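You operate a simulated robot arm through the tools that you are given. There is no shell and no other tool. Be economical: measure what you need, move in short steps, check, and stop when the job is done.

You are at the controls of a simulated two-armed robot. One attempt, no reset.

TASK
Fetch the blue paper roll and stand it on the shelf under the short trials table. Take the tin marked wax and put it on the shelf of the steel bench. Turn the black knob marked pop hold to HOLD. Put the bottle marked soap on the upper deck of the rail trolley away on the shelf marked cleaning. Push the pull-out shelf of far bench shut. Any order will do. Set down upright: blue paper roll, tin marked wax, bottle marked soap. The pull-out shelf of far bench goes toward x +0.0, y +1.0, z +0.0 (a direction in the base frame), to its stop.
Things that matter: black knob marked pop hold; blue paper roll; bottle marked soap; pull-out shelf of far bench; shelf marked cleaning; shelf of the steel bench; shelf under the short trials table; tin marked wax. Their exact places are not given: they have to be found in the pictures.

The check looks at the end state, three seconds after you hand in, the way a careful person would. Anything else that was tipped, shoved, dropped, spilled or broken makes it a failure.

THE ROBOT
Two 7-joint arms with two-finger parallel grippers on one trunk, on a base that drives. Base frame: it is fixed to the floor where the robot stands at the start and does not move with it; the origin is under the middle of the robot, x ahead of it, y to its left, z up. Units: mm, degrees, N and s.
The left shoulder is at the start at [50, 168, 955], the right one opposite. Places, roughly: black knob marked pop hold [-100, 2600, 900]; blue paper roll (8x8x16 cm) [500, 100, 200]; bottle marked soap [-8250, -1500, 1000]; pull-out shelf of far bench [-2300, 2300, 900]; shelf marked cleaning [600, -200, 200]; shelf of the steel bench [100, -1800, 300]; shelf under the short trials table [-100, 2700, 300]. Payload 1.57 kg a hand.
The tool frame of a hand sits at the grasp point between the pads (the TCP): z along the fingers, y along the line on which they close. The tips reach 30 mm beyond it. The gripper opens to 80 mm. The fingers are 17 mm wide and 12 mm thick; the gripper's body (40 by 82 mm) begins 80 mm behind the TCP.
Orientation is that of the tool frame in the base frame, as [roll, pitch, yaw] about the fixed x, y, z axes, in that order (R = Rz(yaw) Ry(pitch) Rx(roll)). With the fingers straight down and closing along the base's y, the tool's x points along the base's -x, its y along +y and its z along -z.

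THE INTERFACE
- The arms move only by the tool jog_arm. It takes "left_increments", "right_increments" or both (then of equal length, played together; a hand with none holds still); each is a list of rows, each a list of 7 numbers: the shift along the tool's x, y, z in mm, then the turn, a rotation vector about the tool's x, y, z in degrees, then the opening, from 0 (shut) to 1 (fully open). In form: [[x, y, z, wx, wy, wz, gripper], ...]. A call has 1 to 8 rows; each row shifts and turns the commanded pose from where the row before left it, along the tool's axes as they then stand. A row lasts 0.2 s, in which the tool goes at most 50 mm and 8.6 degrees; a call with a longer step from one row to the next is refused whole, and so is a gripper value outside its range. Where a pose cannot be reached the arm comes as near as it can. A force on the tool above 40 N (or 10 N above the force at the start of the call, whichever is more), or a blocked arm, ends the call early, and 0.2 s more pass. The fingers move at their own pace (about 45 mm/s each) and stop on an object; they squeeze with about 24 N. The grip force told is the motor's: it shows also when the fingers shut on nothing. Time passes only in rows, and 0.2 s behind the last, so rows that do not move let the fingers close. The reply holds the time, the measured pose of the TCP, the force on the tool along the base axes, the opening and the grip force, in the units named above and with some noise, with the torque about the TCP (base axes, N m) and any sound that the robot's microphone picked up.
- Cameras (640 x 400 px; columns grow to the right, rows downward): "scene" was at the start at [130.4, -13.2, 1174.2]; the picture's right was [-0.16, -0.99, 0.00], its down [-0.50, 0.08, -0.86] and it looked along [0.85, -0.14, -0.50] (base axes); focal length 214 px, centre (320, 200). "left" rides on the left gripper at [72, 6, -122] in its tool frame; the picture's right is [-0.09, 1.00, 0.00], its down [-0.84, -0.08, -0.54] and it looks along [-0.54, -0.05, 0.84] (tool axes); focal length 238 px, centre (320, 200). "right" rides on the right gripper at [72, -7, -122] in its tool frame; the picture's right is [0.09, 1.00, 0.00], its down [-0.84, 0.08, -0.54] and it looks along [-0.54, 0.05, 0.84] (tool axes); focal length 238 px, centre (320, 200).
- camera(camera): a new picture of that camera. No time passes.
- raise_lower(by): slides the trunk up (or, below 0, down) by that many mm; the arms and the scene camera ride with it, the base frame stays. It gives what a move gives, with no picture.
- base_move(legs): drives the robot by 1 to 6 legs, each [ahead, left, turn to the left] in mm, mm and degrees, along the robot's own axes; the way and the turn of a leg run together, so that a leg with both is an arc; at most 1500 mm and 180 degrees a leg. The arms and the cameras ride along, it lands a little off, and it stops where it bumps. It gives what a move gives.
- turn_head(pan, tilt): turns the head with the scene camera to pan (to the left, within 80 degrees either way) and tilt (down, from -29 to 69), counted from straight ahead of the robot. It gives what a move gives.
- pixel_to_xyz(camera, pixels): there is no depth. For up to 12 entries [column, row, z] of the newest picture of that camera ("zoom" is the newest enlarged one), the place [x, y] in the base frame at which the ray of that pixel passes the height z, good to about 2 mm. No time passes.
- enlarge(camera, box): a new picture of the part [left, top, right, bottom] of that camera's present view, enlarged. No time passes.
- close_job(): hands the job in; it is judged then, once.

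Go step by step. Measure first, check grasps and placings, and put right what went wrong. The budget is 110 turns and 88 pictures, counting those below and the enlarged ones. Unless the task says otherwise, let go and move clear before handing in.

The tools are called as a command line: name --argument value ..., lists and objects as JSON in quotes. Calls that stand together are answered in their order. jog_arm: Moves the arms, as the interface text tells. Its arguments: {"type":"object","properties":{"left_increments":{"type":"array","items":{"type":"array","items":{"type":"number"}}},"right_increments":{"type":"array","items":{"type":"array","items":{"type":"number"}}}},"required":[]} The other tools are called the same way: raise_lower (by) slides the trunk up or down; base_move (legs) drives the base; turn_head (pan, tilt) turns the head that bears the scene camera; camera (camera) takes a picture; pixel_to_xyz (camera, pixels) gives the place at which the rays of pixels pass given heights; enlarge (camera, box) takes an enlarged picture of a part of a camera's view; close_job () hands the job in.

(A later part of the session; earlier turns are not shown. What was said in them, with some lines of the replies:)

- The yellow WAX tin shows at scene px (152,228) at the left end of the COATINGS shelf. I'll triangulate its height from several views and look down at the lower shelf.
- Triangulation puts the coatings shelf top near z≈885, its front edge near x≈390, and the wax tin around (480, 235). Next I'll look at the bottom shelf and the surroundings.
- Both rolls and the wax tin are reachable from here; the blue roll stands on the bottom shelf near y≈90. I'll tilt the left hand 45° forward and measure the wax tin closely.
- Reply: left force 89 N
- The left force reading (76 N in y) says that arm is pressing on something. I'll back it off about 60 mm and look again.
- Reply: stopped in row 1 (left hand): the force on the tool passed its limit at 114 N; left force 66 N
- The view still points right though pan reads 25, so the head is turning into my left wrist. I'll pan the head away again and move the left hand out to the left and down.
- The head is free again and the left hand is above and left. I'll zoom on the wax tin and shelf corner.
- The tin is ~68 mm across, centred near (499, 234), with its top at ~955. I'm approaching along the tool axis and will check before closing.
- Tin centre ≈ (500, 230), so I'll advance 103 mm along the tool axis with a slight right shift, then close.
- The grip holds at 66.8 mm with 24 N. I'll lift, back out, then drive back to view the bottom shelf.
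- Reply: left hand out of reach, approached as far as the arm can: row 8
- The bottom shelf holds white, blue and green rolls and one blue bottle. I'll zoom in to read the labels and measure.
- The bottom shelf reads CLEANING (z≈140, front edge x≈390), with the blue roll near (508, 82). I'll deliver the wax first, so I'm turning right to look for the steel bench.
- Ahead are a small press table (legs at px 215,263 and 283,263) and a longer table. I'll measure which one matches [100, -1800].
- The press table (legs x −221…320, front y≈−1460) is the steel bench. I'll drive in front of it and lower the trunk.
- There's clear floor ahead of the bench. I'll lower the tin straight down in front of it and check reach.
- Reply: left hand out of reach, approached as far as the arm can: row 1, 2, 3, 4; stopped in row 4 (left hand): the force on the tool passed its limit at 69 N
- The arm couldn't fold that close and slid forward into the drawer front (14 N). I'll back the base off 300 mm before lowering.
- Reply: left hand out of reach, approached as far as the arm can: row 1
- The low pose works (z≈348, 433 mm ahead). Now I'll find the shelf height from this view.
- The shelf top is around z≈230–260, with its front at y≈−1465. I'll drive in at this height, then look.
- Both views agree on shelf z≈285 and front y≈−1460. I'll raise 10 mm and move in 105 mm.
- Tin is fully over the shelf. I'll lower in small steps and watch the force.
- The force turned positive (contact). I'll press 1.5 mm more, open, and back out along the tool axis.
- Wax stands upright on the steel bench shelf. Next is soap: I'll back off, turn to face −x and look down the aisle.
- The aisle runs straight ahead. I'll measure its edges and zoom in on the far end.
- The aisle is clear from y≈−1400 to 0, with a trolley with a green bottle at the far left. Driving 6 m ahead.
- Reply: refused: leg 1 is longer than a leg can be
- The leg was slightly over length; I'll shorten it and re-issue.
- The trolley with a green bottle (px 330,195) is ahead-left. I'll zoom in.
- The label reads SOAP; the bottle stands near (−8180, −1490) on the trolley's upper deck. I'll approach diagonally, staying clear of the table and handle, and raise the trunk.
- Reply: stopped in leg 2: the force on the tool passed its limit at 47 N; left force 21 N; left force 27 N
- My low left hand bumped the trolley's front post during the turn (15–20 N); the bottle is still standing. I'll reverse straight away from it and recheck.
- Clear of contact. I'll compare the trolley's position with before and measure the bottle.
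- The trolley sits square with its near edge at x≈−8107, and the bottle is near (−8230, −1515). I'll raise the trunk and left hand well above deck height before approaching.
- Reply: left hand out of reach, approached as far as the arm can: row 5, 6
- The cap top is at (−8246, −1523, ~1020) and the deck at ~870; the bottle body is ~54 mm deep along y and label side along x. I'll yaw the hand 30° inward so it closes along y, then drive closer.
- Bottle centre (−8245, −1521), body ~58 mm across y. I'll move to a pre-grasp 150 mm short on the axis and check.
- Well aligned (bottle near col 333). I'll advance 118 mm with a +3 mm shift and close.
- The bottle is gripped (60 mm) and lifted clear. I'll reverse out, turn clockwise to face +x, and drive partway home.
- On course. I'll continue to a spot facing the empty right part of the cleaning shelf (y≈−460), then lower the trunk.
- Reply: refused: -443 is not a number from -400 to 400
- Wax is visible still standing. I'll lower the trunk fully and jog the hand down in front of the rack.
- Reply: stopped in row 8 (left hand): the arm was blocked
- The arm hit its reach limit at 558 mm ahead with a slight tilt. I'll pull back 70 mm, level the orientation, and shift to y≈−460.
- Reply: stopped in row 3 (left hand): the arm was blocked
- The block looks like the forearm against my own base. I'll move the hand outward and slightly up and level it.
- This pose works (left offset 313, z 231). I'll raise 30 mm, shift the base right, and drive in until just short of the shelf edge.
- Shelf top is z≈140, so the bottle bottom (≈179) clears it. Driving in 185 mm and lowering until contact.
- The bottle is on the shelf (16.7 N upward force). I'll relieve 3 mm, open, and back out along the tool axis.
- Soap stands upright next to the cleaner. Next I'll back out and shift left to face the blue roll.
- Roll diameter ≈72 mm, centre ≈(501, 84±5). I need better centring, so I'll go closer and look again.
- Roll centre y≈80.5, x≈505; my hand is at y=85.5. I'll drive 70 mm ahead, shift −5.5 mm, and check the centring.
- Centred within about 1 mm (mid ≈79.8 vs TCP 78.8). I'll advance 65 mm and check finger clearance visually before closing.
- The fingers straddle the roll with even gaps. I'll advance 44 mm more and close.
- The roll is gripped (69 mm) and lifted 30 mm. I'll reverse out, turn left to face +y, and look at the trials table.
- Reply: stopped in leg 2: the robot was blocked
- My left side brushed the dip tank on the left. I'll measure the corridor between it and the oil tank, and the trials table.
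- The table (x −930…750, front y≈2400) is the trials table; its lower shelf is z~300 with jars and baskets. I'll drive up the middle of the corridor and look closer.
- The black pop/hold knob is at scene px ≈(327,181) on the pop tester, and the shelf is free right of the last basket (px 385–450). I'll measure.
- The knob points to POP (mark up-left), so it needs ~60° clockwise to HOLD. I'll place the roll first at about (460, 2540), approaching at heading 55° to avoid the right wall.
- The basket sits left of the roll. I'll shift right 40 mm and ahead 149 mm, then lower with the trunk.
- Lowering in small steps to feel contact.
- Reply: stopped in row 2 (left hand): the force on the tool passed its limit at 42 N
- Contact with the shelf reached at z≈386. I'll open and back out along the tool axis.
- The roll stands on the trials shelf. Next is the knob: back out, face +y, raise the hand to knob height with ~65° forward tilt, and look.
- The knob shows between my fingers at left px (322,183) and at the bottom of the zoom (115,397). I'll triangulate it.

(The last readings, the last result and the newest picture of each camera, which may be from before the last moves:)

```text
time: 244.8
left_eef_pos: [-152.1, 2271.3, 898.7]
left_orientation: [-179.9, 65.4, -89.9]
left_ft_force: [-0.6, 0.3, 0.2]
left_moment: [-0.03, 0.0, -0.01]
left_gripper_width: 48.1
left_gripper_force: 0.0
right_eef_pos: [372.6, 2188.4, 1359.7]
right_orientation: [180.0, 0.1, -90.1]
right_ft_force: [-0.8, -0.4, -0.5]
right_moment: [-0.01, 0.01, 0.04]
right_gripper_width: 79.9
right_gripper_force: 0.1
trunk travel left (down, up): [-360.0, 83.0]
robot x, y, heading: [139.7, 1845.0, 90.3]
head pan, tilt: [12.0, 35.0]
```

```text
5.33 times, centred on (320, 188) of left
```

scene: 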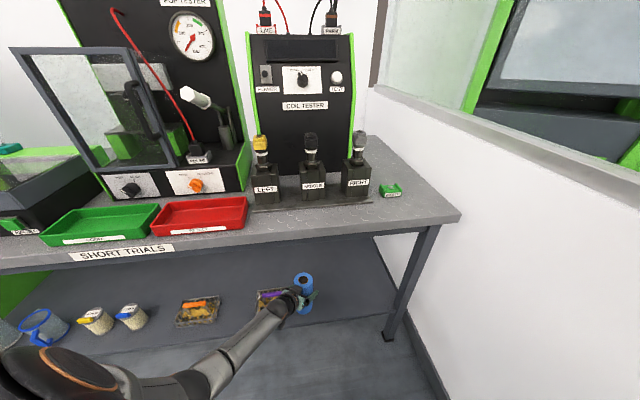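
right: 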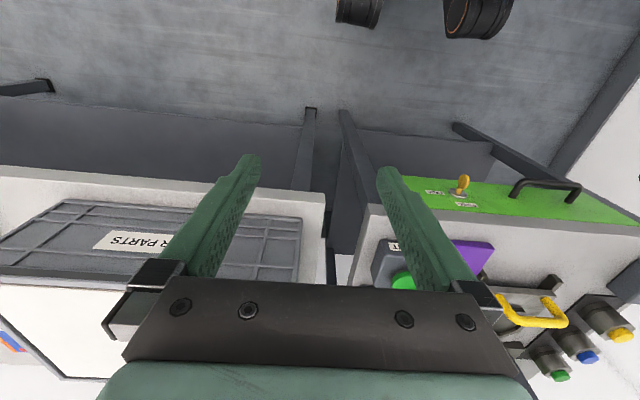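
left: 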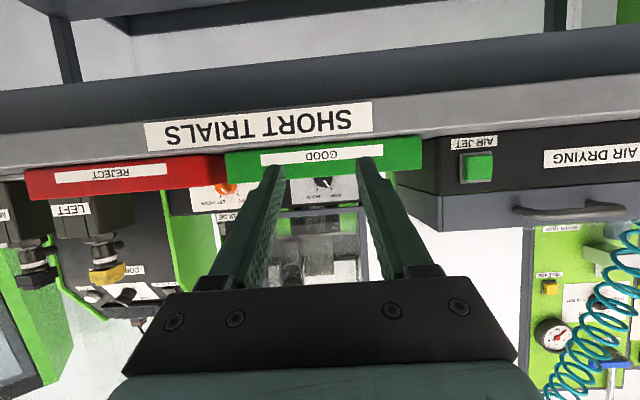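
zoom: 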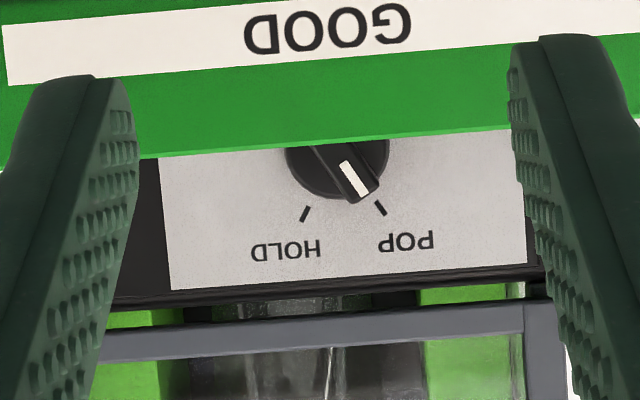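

Knob centre ≈ (−143, panel y≈2575, z≈907), with the ridge front at y≈2547; the tray in front tops out near z 900. I'll use 52° tilt for camera clearance, raise 50 mm, roll −30° to match the ridge, and drive 130 mm ahead.

jog_arm --left_increments '[[0, 0, 0, 0, 6.6, 0, 0.6], [0, 0, 0, 0, 6.6, 0, 0.6], [-38, 0, -30, 0, 0, 0, 0.6], [0, 0, 0, 4.62, 0, -5.91, 0.6], [0, 0, 0, 4.62, 0, -5.91, 0.6], [0, 0, 0, 4.62, 0, -5.91, 0.6], [0, 0, 0, 4.62, 0, -5.91, 0.6], [0, 0, 0, 0, 0, 0, 0.6]]'

base_move --legs '[[130, 0, -0.3]]'

enlarge --camera "left" --box '[220, 90, 420, 215]'

```text
time: 246.6
left_eef_pos: [-151.2, 2269.8, 949.2]
left_orientation: [-136.4, 43.2, -57.1]
left_ft_force: [0.5, -0.5, 0.0]
left_moment: [0.01, 0.02, -0.04]
left_gripper_width: 48.2
left_gripper_force: 0.1
right_eef_pos: [372.4, 2187.7, 1358.6]
right_orientation: [180.0, 0.2, -89.9]
right_ft_force: [0.5, 0.0, -1.2]
right_moment: [0.04, 0.03, -0.01]
right_gripper_width: 79.8
right_gripper_force: 0.1
trunk travel left (down, up): [-360.0, 83.0]
robot x, y, heading: [141.6, 1844.8, 90.0]
head pan, tilt: [12.0, 35.0]
```

```text
time: 247.9
left_eef_pos: [-149.9, 2398.3, 948.6]
left_orientation: [-136.6, 43.2, -57.4]
left_ft_force: [-0.4, 0.2, -0.3]
left_moment: [-0.02, -0.04, 0.0]
left_gripper_width: 48.0
left_gripper_force: 0.1
right_eef_pos: [375.1, 2316.4, 1359.5]
right_orientation: [179.8, 0.1, -90.1]
right_ft_force: [0.1, 0.8, -0.3]
right_moment: [-0.03, -0.02, 0.04]
right_gripper_width: 80.3
right_gripper_force: 0.0
trunk travel left (down, up): [-360.0, 83.0]
robot x, y, heading: [145.0, 1974.3, 89.8]
head pan, tilt: [12.0, 35.0]
```

```text
3.20 times, centred on (320, 152) of left
```

zoom: 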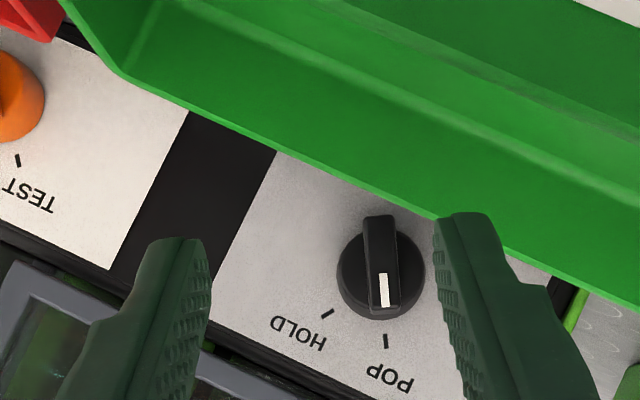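

The ridge lines up between the fingers, and the knob pixel matches my predicted position to 2 px. I'll advance over the tray, drop to knob height, then move in and close.

jog_arm --left_increments '[[-22.5, 0.2, 28.9, 0, 0, 0, 0.6], [-22.5, 0.2, 28.9, 0, 0, 0, 0.6], [-22.5, 0.2, 28.9, 0, 0, 0, 0.6], [20.5, 15, 15.9, 0, 0, 0, 0.6], [0, 0, 0, 0, 0, 0, 0.6]]'

enlarge --camera "left" --box '[220, 90, 420, 215]'

```text
time: 249.1
left_eef_pos: [-147.3, 2511.2, 919.7]
left_orientation: [-136.5, 43.4, -57.4]
left_ft_force: [0.1, 0.1, 0.0]
left_moment: [0.02, -0.01, 0.02]
left_gripper_width: 48.1
left_gripper_force: 0.0
right_eef_pos: [374.9, 2314.6, 1360.0]
right_orientation: [179.9, 0.2, -90.2]
right_ft_force: [-0.1, -0.9, 0.4]
right_moment: [-0.03, 0.01, 0.02]
right_gripper_width: 80.2
right_gripper_force: 0.1
trunk travel left (down, up): [-360.0, 83.0]
robot x, y, heading: [144.5, 1976.4, 89.9]
head pan, tilt: [12.0, 35.0]
```

```text
3.20 times, centred on (320, 152) of left
```

zoom: 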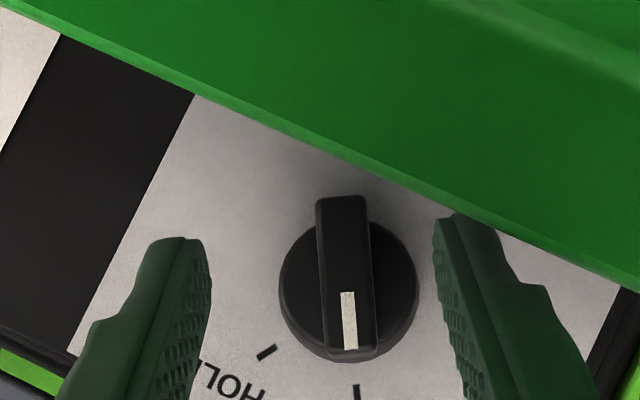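

Nearly centred (ridge ~5 mm toward +y tool). I'll move in 28 mm with +4.5 shift and close on the ridge.

jog_arm --left_increments '[[0, 4.5, 0, 0, 0, 0, 0.6], [-8.6, 0, 11, 0, 0, 0, 0.6], [-8.6, 0, 11, 0, 0, 0, 0.6], [0, 0, 0, 0, 0, 0, 0], [0, 0, 0, 0, 0, 0, 0], [0, 0, 0, 0, 0, 0, 0]]'

enlarge --camera "left" --box '[220, 90, 420, 215]'

```text
time: 250.5
left_eef_pos: [-152.1, 2537.3, 917.2]
left_orientation: [-136.6, 43.3, -57.4]
left_ft_force: [3.2, 1.7, 0.7]
left_moment: [0.01, -0.06, -0.2]
left_gripper_width: 34.6
left_gripper_force: 32.8
right_eef_pos: [374.1, 2313.5, 1358.7]
right_orientation: [179.8, 0.1, -90.1]
right_ft_force: [0.2, 0.1, -0.9]
right_moment: [-0.01, 0.0, 0.0]
right_gripper_width: 80.1
right_gripper_force: 0.0
trunk travel left (down, up): [-360.0, 83.0]
robot x, y, heading: [143.4, 1970.7, 89.8]
head pan, tilt: [12.0, 35.0]
```

```text
3.20 times, centred on (320, 152) of left
```

zoom: 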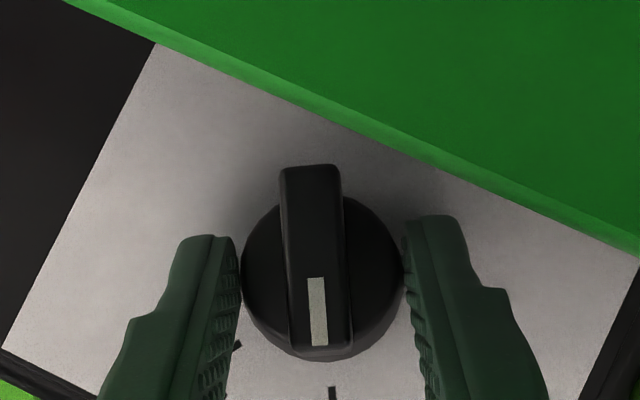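

The fingers closed on the round base (34.6 mm) rather than the ridge. I'll open, retract 7 mm and close again, using the width to tell.

jog_arm --left_increments '[[0, 0, 0, 0, 0, 0, 0.6], [0, 0, 0, 0, 0, 0, 0.6], [4.3, 0, -5.5, 0, 0, 0, 0.6], [0, 0, 0, 0, 0, 0, 0], [0, 0, 0, 0, 0, 0, 0], [0, 0, 0, 0, 0, 0, 0], [0, 0, 0, 0, 0, 0, 0]]'

```text
time: 252.1
left_eef_pos: [-150.2, 2529.6, 917.7]
left_orientation: [-136.5, 43.3, -57.5]
left_ft_force: [3.0, -1.3, 1.0]
left_moment: [0.06, -0.06, -0.13]
left_gripper_width: 33.4
left_gripper_force: 41.5
right_eef_pos: [372.9, 2314.3, 1359.0]
right_orientation: [179.7, 0.2, -90.1]
right_ft_force: [0.2, -0.2, -0.2]
right_moment: [0.02, 0.02, 0.04]
right_gripper_width: 79.9
right_gripper_force: 0.1
trunk travel left (down, up): [-360.0, 83.0]
robot x, y, heading: [138.8, 1974.4, 90.0]
head pan, tilt: [12.0, 35.0]
```

jog_arm --left_increments '[[0, 0, 0, 0, 0, 0, 0.6], [0, 0, 0, 0, 0, 0, 0.6], [4.3, 0, -5.5, 0, 0, 0, 0.6], [0, 0, 0, 0, 0, 0, 0], [0, 0, 0, 0, 0, 0, 0], [0, 0, 0, 0, 0, 0, 0], [0, 0, 0, 0, 0, 0, 0]]'

```text
time: 253.7
left_eef_pos: [-151.4, 2522.4, 916.6]
left_orientation: [-136.5, 43.2, -57.4]
left_ft_force: [0.6, -1.2, -0.5]
left_moment: [-0.01, 0.05, 0.24]
left_gripper_width: 11.9
left_gripper_force: 29.0
right_eef_pos: [373.5, 2314.1, 1360.3]
right_orientation: [180.0, 0.2, -90.2]
right_ft_force: [-0.2, 0.5, 0.8]
right_moment: [0.02, 0.01, 0.0]
right_gripper_width: 79.9
right_gripper_force: 0.1
trunk travel left (down, up): [-360.0, 83.0]
robot x, y, heading: [142.6, 1973.4, 90.0]
head pan, tilt: [12.0, 35.0]
```

Width 11.9 mm: the ridge is gripped. I'll turn clockwise 30° about the knob axis and check the torques.

jog_arm --left_increments '[[-0.26, -1.64, -0.2, -4.62, 0, 5.91, 0], [-0.26, -1.64, -0.2, -4.62, 0, 5.91, 0], [-0.26, -1.64, -0.2, -4.62, 0, 5.91, 0], [-0.26, -1.64, -0.2, -4.62, 0, 5.91, 0], [0, 0, 0, 0, 0, 0, 0]]'

jog_arm --left_increments '[[-0.26, -1.64, -0.2, -4.62, 0, 5.91, 0], [-0.26, -1.64, -0.2, -4.62, 0, 5.91, 0], [-0.26, -1.64, -0.2, -4.62, 0, 5.91, 0], [-0.26, -1.64, -0.2, -4.62, 0, 5.91, 0], [0, 0, 0, 0, 0, 0, 0]]'

enlarge --camera "left" --box '[220, 90, 420, 215]'

```text
time: 254.9
left_eef_pos: [-145.7, 2522.1, 919.6]
left_orientation: [-180.0, 52.2, -90.3]
left_ft_force: [8.3, -2.1, -2.2]
left_moment: [-0.6, -0.13, 0.03]
left_gripper_width: 12.0
left_gripper_force: 29.0
right_eef_pos: [374.6, 2314.6, 1358.7]
right_orientation: [179.9, 0.2, -90.0]
right_ft_force: [0.6, -0.5, 0.5]
right_moment: [0.01, -0.01, 0.02]
right_gripper_width: 80.2
right_gripper_force: 0.0
trunk travel left (down, up): [-360.0, 83.0]
robot x, y, heading: [140.7, 1975.3, 89.7]
head pan, tilt: [12.0, 35.0]
```

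```text
time: 256.1
left_eef_pos: [-138.7, 2522.3, 917.1]
left_orientation: [137.0, 43.1, -122.8]
left_ft_force: [14.2, -2.9, -11.3]
left_moment: [0.61, -0.25, -0.53]
left_gripper_width: 11.7
left_gripper_force: 29.8
right_eef_pos: [374.9, 2314.9, 1358.8]
right_orientation: [179.7, 0.1, -90.1]
right_ft_force: [0.4, 0.6, -1.0]
right_moment: [-0.02, -0.02, -0.05]
right_gripper_width: 79.9
right_gripper_force: 0.1
trunk travel left (down, up): [-360.0, 83.0]
robot x, y, heading: [146.6, 1972.9, 90.0]
head pan, tilt: [12.0, 35.0]
```

```text
3.20 times, centred on (320, 152) of left
```

zoom: 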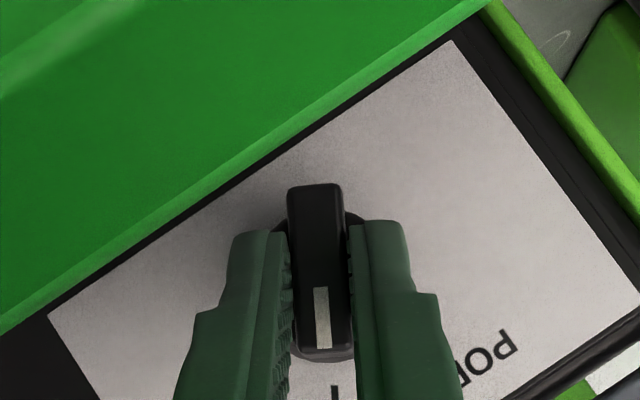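

The mark now lines up with the HOLD tick. I'll release, back off 20 mm, rise over the tray and retreat.

jog_arm --left_increments '[[0, 0, 0, 0, 0, 0, 0.6], [0, 0, 0, 0, 0, 0, 0.6], [12.3, 0, -15.8, 0, 0, 0, 0.6], [-27.4, 20, -21.2, 0, 0, 0, 0.6], [18.5, 0, -23.6, 0, 0, 0, 0.6], [18.5, 0, -23.6, 0, 0, 0, 0.6], [18.5, 0, -23.6, 0, 0, 0, 0.6]]'

base_move --legs '[[-350, 0, 0]]'

jog_arm --left_increments '[[0, 0, 0, 4.62, 0, -5.91, 0], [0, 0, 0, 4.62, 0, -5.91, 0], [0, 0, 0, 4.62, 0, -5.91, 0], [0, 0, 0, 4.62, 0, -5.91, 0], [0, 0, 0, 0, 0, 0, 0]]'

turn_head --pan 55 --tilt 20

camera --camera "scene"

```text
time: 257.7
left_eef_pos: [-142.2, 2410.4, 960.9]
left_orientation: [136.6, 43.4, -122.9]
left_ft_force: [0.6, -0.5, -0.1]
left_moment: [0.0, -0.07, 0.02]
left_gripper_width: 48.2
left_gripper_force: 0.2
right_eef_pos: [373.4, 2313.8, 1359.8]
right_orientation: [179.9, 0.1, -90.2]
right_ft_force: [-0.1, 0.6, -0.3]
right_moment: [0.02, 0.03, -0.04]
right_gripper_width: 80.2
right_gripper_force: 0.1
trunk travel left (down, up): [-360.0, 83.0]
robot x, y, heading: [142.5, 1975.0, 90.1]
head pan, tilt: [12.0, 35.0]
```

```text
time: 259.9
left_eef_pos: [-143.3, 2066.5, 962.1]
left_orientation: [136.6, 43.3, -122.8]
left_ft_force: [0.2, -0.3, 0.9]
left_moment: [0.04, 0.03, 0.02]
left_gripper_width: 48.2
left_gripper_force: 0.0
right_eef_pos: [373.1, 1968.9, 1359.9]
right_orientation: [179.8, 0.2, -89.9]
right_ft_force: [0.1, -0.6, 0.5]
right_moment: [0.02, -0.03, 0.0]
right_gripper_width: 80.1
right_gripper_force: 0.2
trunk travel left (down, up): [-360.0, 83.0]
robot x, y, heading: [140.6, 1628.0, 90.1]
head pan, tilt: [12.0, 35.0]
```

```text
time: 261.1
left_eef_pos: [-143.5, 2065.1, 960.8]
left_orientation: [-179.8, 52.3, -89.9]
left_ft_force: [-0.9, 0.3, -0.5]
left_moment: [0.0, 0.02, 0.01]
left_gripper_width: 0.1
left_gripper_force: 21.6
right_eef_pos: [373.5, 1969.1, 1358.0]
right_orientation: [179.9, 0.2, -90.0]
right_ft_force: [-0.4, -0.6, -0.7]
right_moment: [-0.03, 0.0, 0.0]
right_gripper_width: 79.9
right_gripper_force: 0.0
trunk travel left (down, up): [-360.0, 83.0]
robot x, y, heading: [146.2, 1632.4, 90.1]
head pan, tilt: [12.0, 35.0]
```

```text
time: 262.2
left_eef_pos: [-142.5, 2065.8, 960.2]
left_orientation: [-180.0, 52.3, -90.1]
left_ft_force: [0.8, 0.3, 0.9]
left_moment: [0.01, -0.02, -0.01]
left_gripper_width: 0.1
left_gripper_force: 21.2
right_eef_pos: [371.2, 1970.2, 1359.7]
right_orientation: [179.9, 0.2, -90.1]
right_ft_force: [0.2, 0.1, 0.0]
right_moment: [-0.04, 0.01, 0.03]
right_gripper_width: 80.2
right_gripper_force: 0.1
trunk travel left (down, up): [-360.0, 83.0]
robot x, y, heading: [142.1, 1626.8, 90.3]
head pan, tilt: [55.0, 20.0]
```

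```text
3 pictures are left
```

scene: 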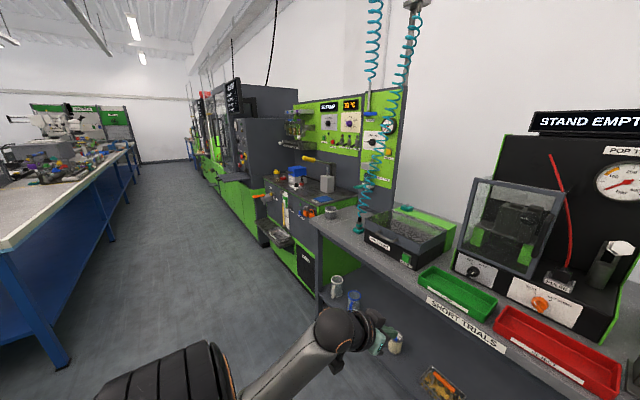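

HOLD is set and the hand is clear. With 3 pictures left, I'll measure floor limits and candidate shelf positions from this view before driving.

pixel_to_xyz --camera "scene" --pixels '[[62, 366, 0], [135, 215, 0], [262, 246, 0], [302, 293, 0], [222, 180, 900], [248, 180, 900], [255, 193, 900], [240, 172, 900], [272, 243, 500], [290, 243, 500], [230, 210, 500], [318, 240, 840]]'

```text
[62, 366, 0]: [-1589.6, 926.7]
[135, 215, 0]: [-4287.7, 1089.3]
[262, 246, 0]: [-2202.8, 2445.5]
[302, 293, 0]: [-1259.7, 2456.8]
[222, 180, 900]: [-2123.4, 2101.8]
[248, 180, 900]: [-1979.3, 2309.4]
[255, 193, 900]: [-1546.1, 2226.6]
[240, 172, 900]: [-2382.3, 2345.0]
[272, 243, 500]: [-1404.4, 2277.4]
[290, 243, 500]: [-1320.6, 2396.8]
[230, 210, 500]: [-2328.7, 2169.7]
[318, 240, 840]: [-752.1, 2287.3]
```

The aisle (y≈1100–2450) is open. I'll slide left to x≈−2300 in front of the far bench and take one picture.

base_move --legs '[[-60, 1480, 0], [-20, 960, 0]]'

turn_head --pan 0 --tilt 30

camera --camera "scene"

```text
time: 283.8
left_eef_pos: [-2584.0, 1957.0, 961.1]
left_orientation: [180.0, 52.2, -90.2]
left_ft_force: [-0.8, 0.2, 0.6]
left_moment: [0.03, 0.01, 0.02]
left_gripper_width: 0.0
left_gripper_force: 21.3
right_eef_pos: [-2069.1, 1859.2, 1358.7]
right_orientation: [179.9, 0.1, -90.1]
right_ft_force: [0.7, -0.1, -0.2]
right_moment: [0.01, -0.02, 0.02]
right_gripper_width: 79.9
right_gripper_force: 0.0
trunk travel left (down, up): [-360.0, 83.0]
robot x, y, heading: [-2297.1, 1519.7, 89.9]
head pan, tilt: [55.0, 20.0]
```

```text
time: 285.0
left_eef_pos: [-2583.3, 1957.9, 961.7]
left_orientation: [180.0, 52.3, -90.2]
left_ft_force: [-0.2, -0.6, 0.6]
left_moment: [0.02, 0.02, -0.01]
left_gripper_width: 0.1
left_gripper_force: 21.1
right_eef_pos: [-2068.7, 1859.6, 1359.6]
right_orientation: [179.8, 0.1, -90.1]
right_ft_force: [0.3, -0.2, 1.1]
right_moment: [0.0, 0.01, 0.02]
right_gripper_width: 80.2
right_gripper_force: 0.1
trunk travel left (down, up): [-360.0, 83.0]
robot x, y, heading: [-2300.6, 1522.1, 90.2]
head pan, tilt: [0.0, 30.0]
```

```text
2 pictures are left
```

scene: 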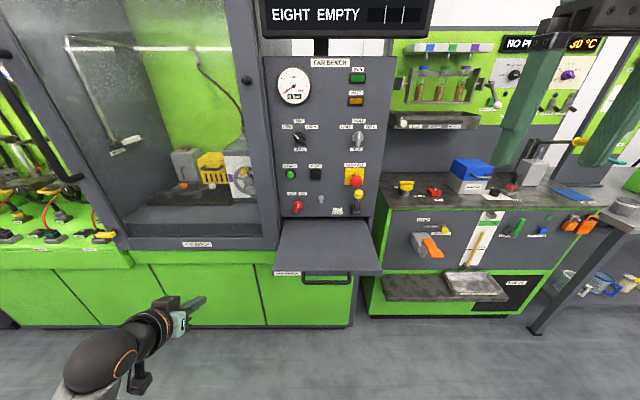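

The FAR BENCH pull-out shelf is straight ahead, front edge at px (275–382, ~272). I'll measure it.

pixel_to_xyz --camera "scene" --pixels '[[275, 270, 880], [382, 272, 880], [275, 270, 920], [382, 272, 920], [288, 219, 880], [368, 219, 880], [288, 219, 920], [327, 280, 860], [130, 246, 850], [352, 326, 0]]'

enlarge --camera "scene" --box '[240, 190, 420, 302]'

```text
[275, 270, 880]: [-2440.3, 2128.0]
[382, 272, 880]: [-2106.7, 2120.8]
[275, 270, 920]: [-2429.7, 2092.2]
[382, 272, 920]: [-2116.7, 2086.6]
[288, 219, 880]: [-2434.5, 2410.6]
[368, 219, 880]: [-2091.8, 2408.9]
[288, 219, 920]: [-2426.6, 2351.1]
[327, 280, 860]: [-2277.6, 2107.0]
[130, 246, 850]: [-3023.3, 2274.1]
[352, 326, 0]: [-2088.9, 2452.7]
```

```text
3.56 times, centred on (330, 246) of scene
```

zoom: 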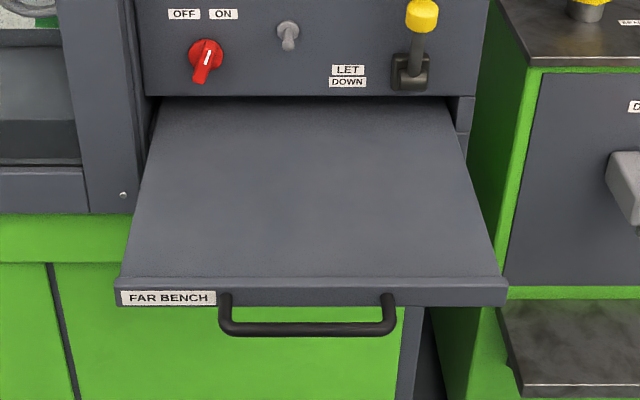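

The shelf spans x≈−2440…−2107, front y≈2110, with a handle at x≈−2280. I'll shift right so the left hand faces the handle, then use the last picture from the hand camera to fix its height.

base_move --legs '[[0, -308, -0.2]]'

camera --camera "left"

```text
time: 288.3
left_eef_pos: [-2266.8, 1958.6, 961.2]
left_orientation: [180.0, 52.3, -90.9]
left_ft_force: [-0.2, 0.6, 0.8]
left_moment: [-0.01, -0.04, 0.0]
left_gripper_width: 0.2
left_gripper_force: 21.4
right_eef_pos: [-1753.6, 1854.6, 1358.4]
right_orientation: [179.8, 0.2, -90.9]
right_ft_force: [0.2, 0.5, -1.2]
right_moment: [-0.02, 0.03, 0.04]
right_gripper_width: 79.8
right_gripper_force: 0.0
trunk travel left (down, up): [-360.0, 83.0]
robot x, y, heading: [-1988.2, 1517.5, 89.1]
head pan, tilt: [0.0, 30.0]
```

```text
0 pictures are left
```

left: 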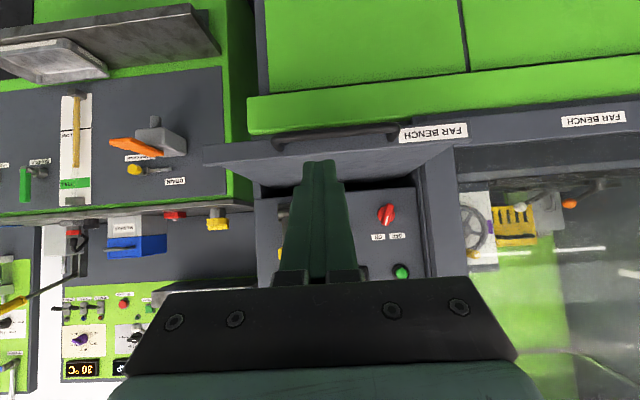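

pixel_to_xyz --camera "left" --pixels '[[205, 166, 860], [205, 166, 880], [205, 166, 900], [467, 140, 860], [467, 140, 880], [467, 140, 900], [335, 133, 840], [335, 133, 860], [335, 133, 880], [335, 154, 880], [335, 154, 860]]'

pixel_to_xyz --camera "scene" --pixels '[[275, 269, 860], [275, 269, 880], [275, 269, 900], [382, 270, 860], [382, 270, 880], [382, 270, 900], [327, 284, 840], [327, 284, 860], [327, 284, 880]]'

```text
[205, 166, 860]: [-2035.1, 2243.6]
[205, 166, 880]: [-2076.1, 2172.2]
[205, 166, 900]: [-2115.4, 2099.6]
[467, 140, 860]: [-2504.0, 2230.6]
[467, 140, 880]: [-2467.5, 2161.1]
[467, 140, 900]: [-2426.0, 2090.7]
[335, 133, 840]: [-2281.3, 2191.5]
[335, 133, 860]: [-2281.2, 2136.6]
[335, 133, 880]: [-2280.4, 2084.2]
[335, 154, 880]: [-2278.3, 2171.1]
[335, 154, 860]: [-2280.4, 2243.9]
```

```text
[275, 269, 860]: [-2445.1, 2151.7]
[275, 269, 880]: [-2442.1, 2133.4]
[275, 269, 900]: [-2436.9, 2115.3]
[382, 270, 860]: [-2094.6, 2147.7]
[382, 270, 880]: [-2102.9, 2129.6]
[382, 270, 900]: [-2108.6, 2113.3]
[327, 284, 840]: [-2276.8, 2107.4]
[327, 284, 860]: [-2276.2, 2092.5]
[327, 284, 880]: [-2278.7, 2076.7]
```

Both views agree: shelf top z≈895, front y≈2117, handle bar at y≈2078, z≈880, x≈−2280. I'll steepen the closed fingers to ~32° tilt, lower to z≈885, and start pushing on the handle.

jog_arm --left_increments '[[0, 0, 0, 0, 6.8, 0, 0], [0, 0, 0, 0, 6.8, 0, 0], [0, 0, 0, 0, 6.8, 0, 0], [20, -6, 32, 0, 0, 0, 0], [20, 6, 32, 0, 0, 0, 0], [0, 10, 0, 0, 0, 0, 0], [0, 0, 0, 0, 0, 0, 0]]'

base_move --legs '[[150, 0, 0.8]]'

```text
time: 289.9
left_eef_pos: [-2277.1, 1960.7, 884.5]
left_orientation: [180.0, 31.9, -91.0]
left_ft_force: [1.1, 0.0, -0.5]
left_moment: [-0.03, 0.01, 0.02]
left_gripper_width: 0.1
left_gripper_force: 21.1
right_eef_pos: [-1753.1, 1853.7, 1359.8]
right_orientation: [179.9, 0.1, -90.9]
right_ft_force: [0.2, -0.1, 0.1]
right_moment: [-0.02, 0.0, -0.02]
right_gripper_width: 80.1
right_gripper_force: 0.0
trunk travel left (down, up): [-360.0, 83.0]
robot x, y, heading: [-1990.7, 1516.2, 89.0]
head pan, tilt: [0.0, 30.0]
```

```text
time: 291.3
left_eef_pos: [-2282.6, 2107.7, 884.3]
left_orientation: [-180.0, 31.9, -90.0]
left_ft_force: [-0.5, 0.3, 0.0]
left_moment: [-0.03, 0.0, 0.0]
left_gripper_width: 0.2
left_gripper_force: 20.9
right_eef_pos: [-1756.4, 2011.1, 1360.5]
right_orientation: [179.9, 0.2, -89.9]
right_ft_force: [-0.6, 0.6, 0.0]
right_moment: [-0.07, -0.02, -0.01]
right_gripper_width: 80.3
right_gripper_force: 0.0
trunk travel left (down, up): [-360.0, 83.0]
robot x, y, heading: [-1986.2, 1671.2, 90.0]
head pan, tilt: [0.0, 30.0]
```

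base_move --legs '[[100, 0, 0]]'

jog_arm --left_increments '[[-8.5, 0, 5.3, 0, 0, 0, 0], [-8.5, 0, 5.3, 0, 0, 0, 0], [-8.5, 0, 5.3, 0, 0, 0, 0], [-8.5, 0, 5.3, 0, 0, 0, 0]]'

```text
time: 292.4
left_eef_pos: [-2284.2, 2207.1, 884.4]
left_orientation: [-179.9, 31.9, -90.0]
left_ft_force: [0.9, 0.8, -0.1]
left_moment: [0.01, 0.0, -0.01]
left_gripper_width: 0.0
left_gripper_force: 21.4
right_eef_pos: [-1756.7, 2109.4, 1358.5]
right_orientation: [179.9, 0.1, -90.0]
right_ft_force: [0.7, 0.6, 0.6]
right_moment: [-0.01, 0.04, 0.01]
right_gripper_width: 79.9
right_gripper_force: 0.1
trunk travel left (down, up): [-360.0, 83.0]
robot x, y, heading: [-1985.6, 1769.5, 90.1]
head pan, tilt: [0.0, 30.0]
```

```text
time: 293.4
left_eef_pos: [-2283.6, 2245.1, 884.8]
left_orientation: [-180.0, 32.0, -90.1]
left_ft_force: [-0.6, 0.3, 0.5]
left_moment: [-0.02, 0.01, 0.02]
left_gripper_width: 0.0
left_gripper_force: 20.9
right_eef_pos: [-1756.6, 2108.4, 1358.4]
right_orientation: [179.9, 0.2, -90.0]
right_ft_force: [-0.3, 0.5, -0.1]
right_moment: [-0.02, 0.0, 0.0]
right_gripper_width: 79.9
right_gripper_force: 0.1
trunk travel left (down, up): [-360.0, 83.0]
robot x, y, heading: [-1986.6, 1766.9, 90.0]
head pan, tilt: [0.0, 30.0]
```

No force yet, so the shelf is sliding freely. I'll keep pushing in small steps until it meets its stop.

jog_arm --left_increments '[[-8.5, 0, 5.3, 0, 0, 0, 0], [-8.5, 0, 5.3, 0, 0, 0, 0], [-8.5, 0, 5.3, 0, 0, 0, 0], [-8.5, 0, 5.3, 0, 0, 0, 0], [-8.5, 0, 5.3, 0, 0, 0, 0], [-8.5, 0, 5.3, 0, 0, 0, 0], [-8.5, 0, 5.3, 0, 0, 0, 0]]'

jog_arm --left_increments '[[-4.2, 0, 2.6, 0, 0, 0, 0], [-4.2, 0, 2.6, 0, 0, 0, 0], [-4.2, 0, 2.6, 0, 0, 0, 0], [-4.2, 0, 2.6, 0, 0, 0, 0], [-4.2, 0, 2.6, 0, 0, 0, 0]]'

```text
time: 295.0
left_eef_pos: [-2283.6, 2304.9, 877.0]
left_orientation: [179.8, 30.1, -90.2]
left_ft_force: [0.4, -5.4, -1.1]
left_moment: [0.0, -0.01, -0.01]
left_gripper_width: 0.0
left_gripper_force: 21.3
right_eef_pos: [-1757.6, 2108.5, 1359.3]
right_orientation: [179.8, 0.2, -89.9]
right_ft_force: [0.0, 0.4, -0.2]
right_moment: [-0.07, 0.03, 0.01]
right_gripper_width: 79.8
right_gripper_force: 0.0
trunk travel left (down, up): [-360.0, 83.0]
robot x, y, heading: [-1984.1, 1763.9, 90.1]
head pan, tilt: [0.0, 30.0]
stopped in row 7 (left hand): the force on the tool passed its limit at 53 N (the readings are from after the stop); the commanded pose is now the measured one
```

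```text
time: 295.7
left_eef_pos: [-2283.7, 2307.7, 870.4]
left_orientation: [179.7, 28.7, -90.0]
left_ft_force: [-0.2, -5.5, 0.6]
left_moment: [0.09, 0.03, 0.07]
left_gripper_width: 0.1
left_gripper_force: 21.2
right_eef_pos: [-1758.5, 2107.3, 1358.9]
right_orientation: [179.7, 0.3, -89.7]
right_ft_force: [-0.4, -0.2, -1.1]
right_moment: [-0.03, -0.03, -0.02]
right_gripper_width: 80.0
right_gripper_force: 0.0
trunk travel left (down, up): [-360.0, 83.0]
robot x, y, heading: [-1987.1, 1765.5, 90.1]
head pan, tilt: [0.0, 30.0]
stopped in row 3 (left hand): the force on the tool passed its limit at 43 N (the readings are from after the stop); the commanded pose is now the measured one
```

The push met a hard stop twice at the same place (TCP y≈2306, contact at handle height, ~43–53 N), after about 245 mm of travel. I'll back straight away now.

base_move --legs '[[-300, 0, 0]]'

```text
time: 297.7
left_eef_pos: [-2278.9, 2009.7, 870.4]
left_orientation: [179.7, 28.9, -90.7]
left_ft_force: [0.5, 0.6, -0.3]
left_moment: [-0.02, 0.0, 0.0]
left_gripper_width: 0.0
left_gripper_force: 21.1
right_eef_pos: [-1754.5, 1801.2, 1359.9]
right_orientation: [179.9, 0.2, -90.5]
right_ft_force: [0.0, 0.6, 0.6]
right_moment: [0.01, -0.03, -0.03]
right_gripper_width: 79.7
right_gripper_force: 0.1
trunk travel left (down, up): [-360.0, 83.0]
robot x, y, heading: [-1988.2, 1465.1, 89.6]
head pan, tilt: [0.0, 30.0]
```

I'll do one quick touch check that it stayed shut.

base_move --legs '[[275, 0, 0.4]]'

jog_arm --left_increments '[[-4.4, 0, 2.4, 0, 0, 0, 0], [-4.4, 0, 2.4, 0, 0, 0, 0], [-4.4, 0, 2.4, 0, 0, 0, 0], [-4.4, 0, 2.4, 0, 0, 0, 0], [-4.4, 0, 2.4, 0, 0, 0, 0], [-4.4, 0, 2.4, 0, 0, 0, 0], [-4.4, 0, 2.4, 0, 0, 0, 0], [-4.4, 0, 2.4, 0, 0, 0, 0]]'

base_move --legs '[[-300, 0, 0]]'

```text
time: 299.7
left_eef_pos: [-2278.6, 2287.8, 870.4]
left_orientation: [179.7, 28.7, -90.6]
left_ft_force: [0.0, 0.4, -0.1]
left_moment: [0.01, 0.01, 0.01]
left_gripper_width: 0.0
left_gripper_force: 21.2
right_eef_pos: [-1752.9, 2080.5, 1359.3]
right_orientation: [179.9, 0.1, -90.4]
right_ft_force: [0.7, -0.4, -0.1]
right_moment: [-0.03, 0.0, 0.0]
right_gripper_width: 80.0
right_gripper_force: 0.0
trunk travel left (down, up): [-360.0, 83.0]
robot x, y, heading: [-1985.5, 1740.9, 89.8]
head pan, tilt: [0.0, 30.0]
```

```text
time: 301.1
left_eef_pos: [-2278.0, 2308.2, 870.5]
left_orientation: [179.7, 28.0, -90.6]
left_ft_force: [1.9, -20.9, 11.8]
left_moment: [0.26, 0.17, 0.22]
left_gripper_width: 0.0
left_gripper_force: 21.4
right_eef_pos: [-1752.7, 2076.8, 1360.6]
right_orientation: [179.9, 0.2, -90.3]
right_ft_force: [-1.5, -0.6, 0.6]
right_moment: [-0.01, -0.01, -0.01]
right_gripper_width: 79.8
right_gripper_force: 0.1
trunk travel left (down, up): [-360.0, 83.0]
robot x, y, heading: [-1992.8, 1739.9, 89.7]
head pan, tilt: [0.0, 30.0]
stopped in row 7 (left hand): the force on the tool passed its limit at 44 N (the readings are from after the stop); the commanded pose is now the measured one
```

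```text
time: 303.1
left_eef_pos: [-2277.0, 2015.5, 866.7]
left_orientation: [179.8, 28.0, -91.0]
left_ft_force: [-0.3, 0.1, 1.0]
left_moment: [-0.02, 0.02, 0.02]
left_gripper_width: 0.0
left_gripper_force: 21.5
right_eef_pos: [-1754.2, 1780.0, 1359.0]
right_orientation: [179.9, 0.1, -90.8]
right_ft_force: [0.3, -0.4, 0.1]
right_moment: [-0.01, 0.02, 0.0]
right_gripper_width: 80.2
right_gripper_force: 0.1
trunk travel left (down, up): [-360.0, 83.0]
robot x, y, heading: [-1989.4, 1443.6, 89.1]
head pan, tilt: [0.0, 30.0]
```

The shelf met the same stop at y≈2308 again, so it stayed shut; both hands are clear and I'm handing in.

close_job

```text
The job is handed in.
```

I did all five jobs and handed in, but two things are less certain than the rest: the pull-out shelf, and a bump against the rail trolley.

- **Wax tin:** it stands upright on the shelf of the steel bench, seen in later pictures.
- **Soap bottle:** it stands upright on the cleaning shelf, to the right of the cleaner bottle.
- **Blue paper roll:** it stands upright on the shelf under the short trials table, clear of the baskets.
- **Pop hold knob:** the mark lines up with HOLD; I didn't look at it again after letting go.
- **Far bench pull-out shelf:** I had no pictures left to look at it. I pushed on its handle until it stopped hard after about 245 mm. It stopped in the same place when I touched it again, so I take it to be shut.

**Bumps along the way:**
- **Rail trolley:** the left hand hit its front post (peak 47 N) and dragged on it as the trunk rose. The bottle stayed standing and I saw no clear shift of the trolley.
- **Steel bench drawer:** the left hand pressed against its closed front.
- **Dip tank:** the robot's left side was blocked, probably by the tank, as it turned.

I saw nothing tipped, moved or damaged from any of these.
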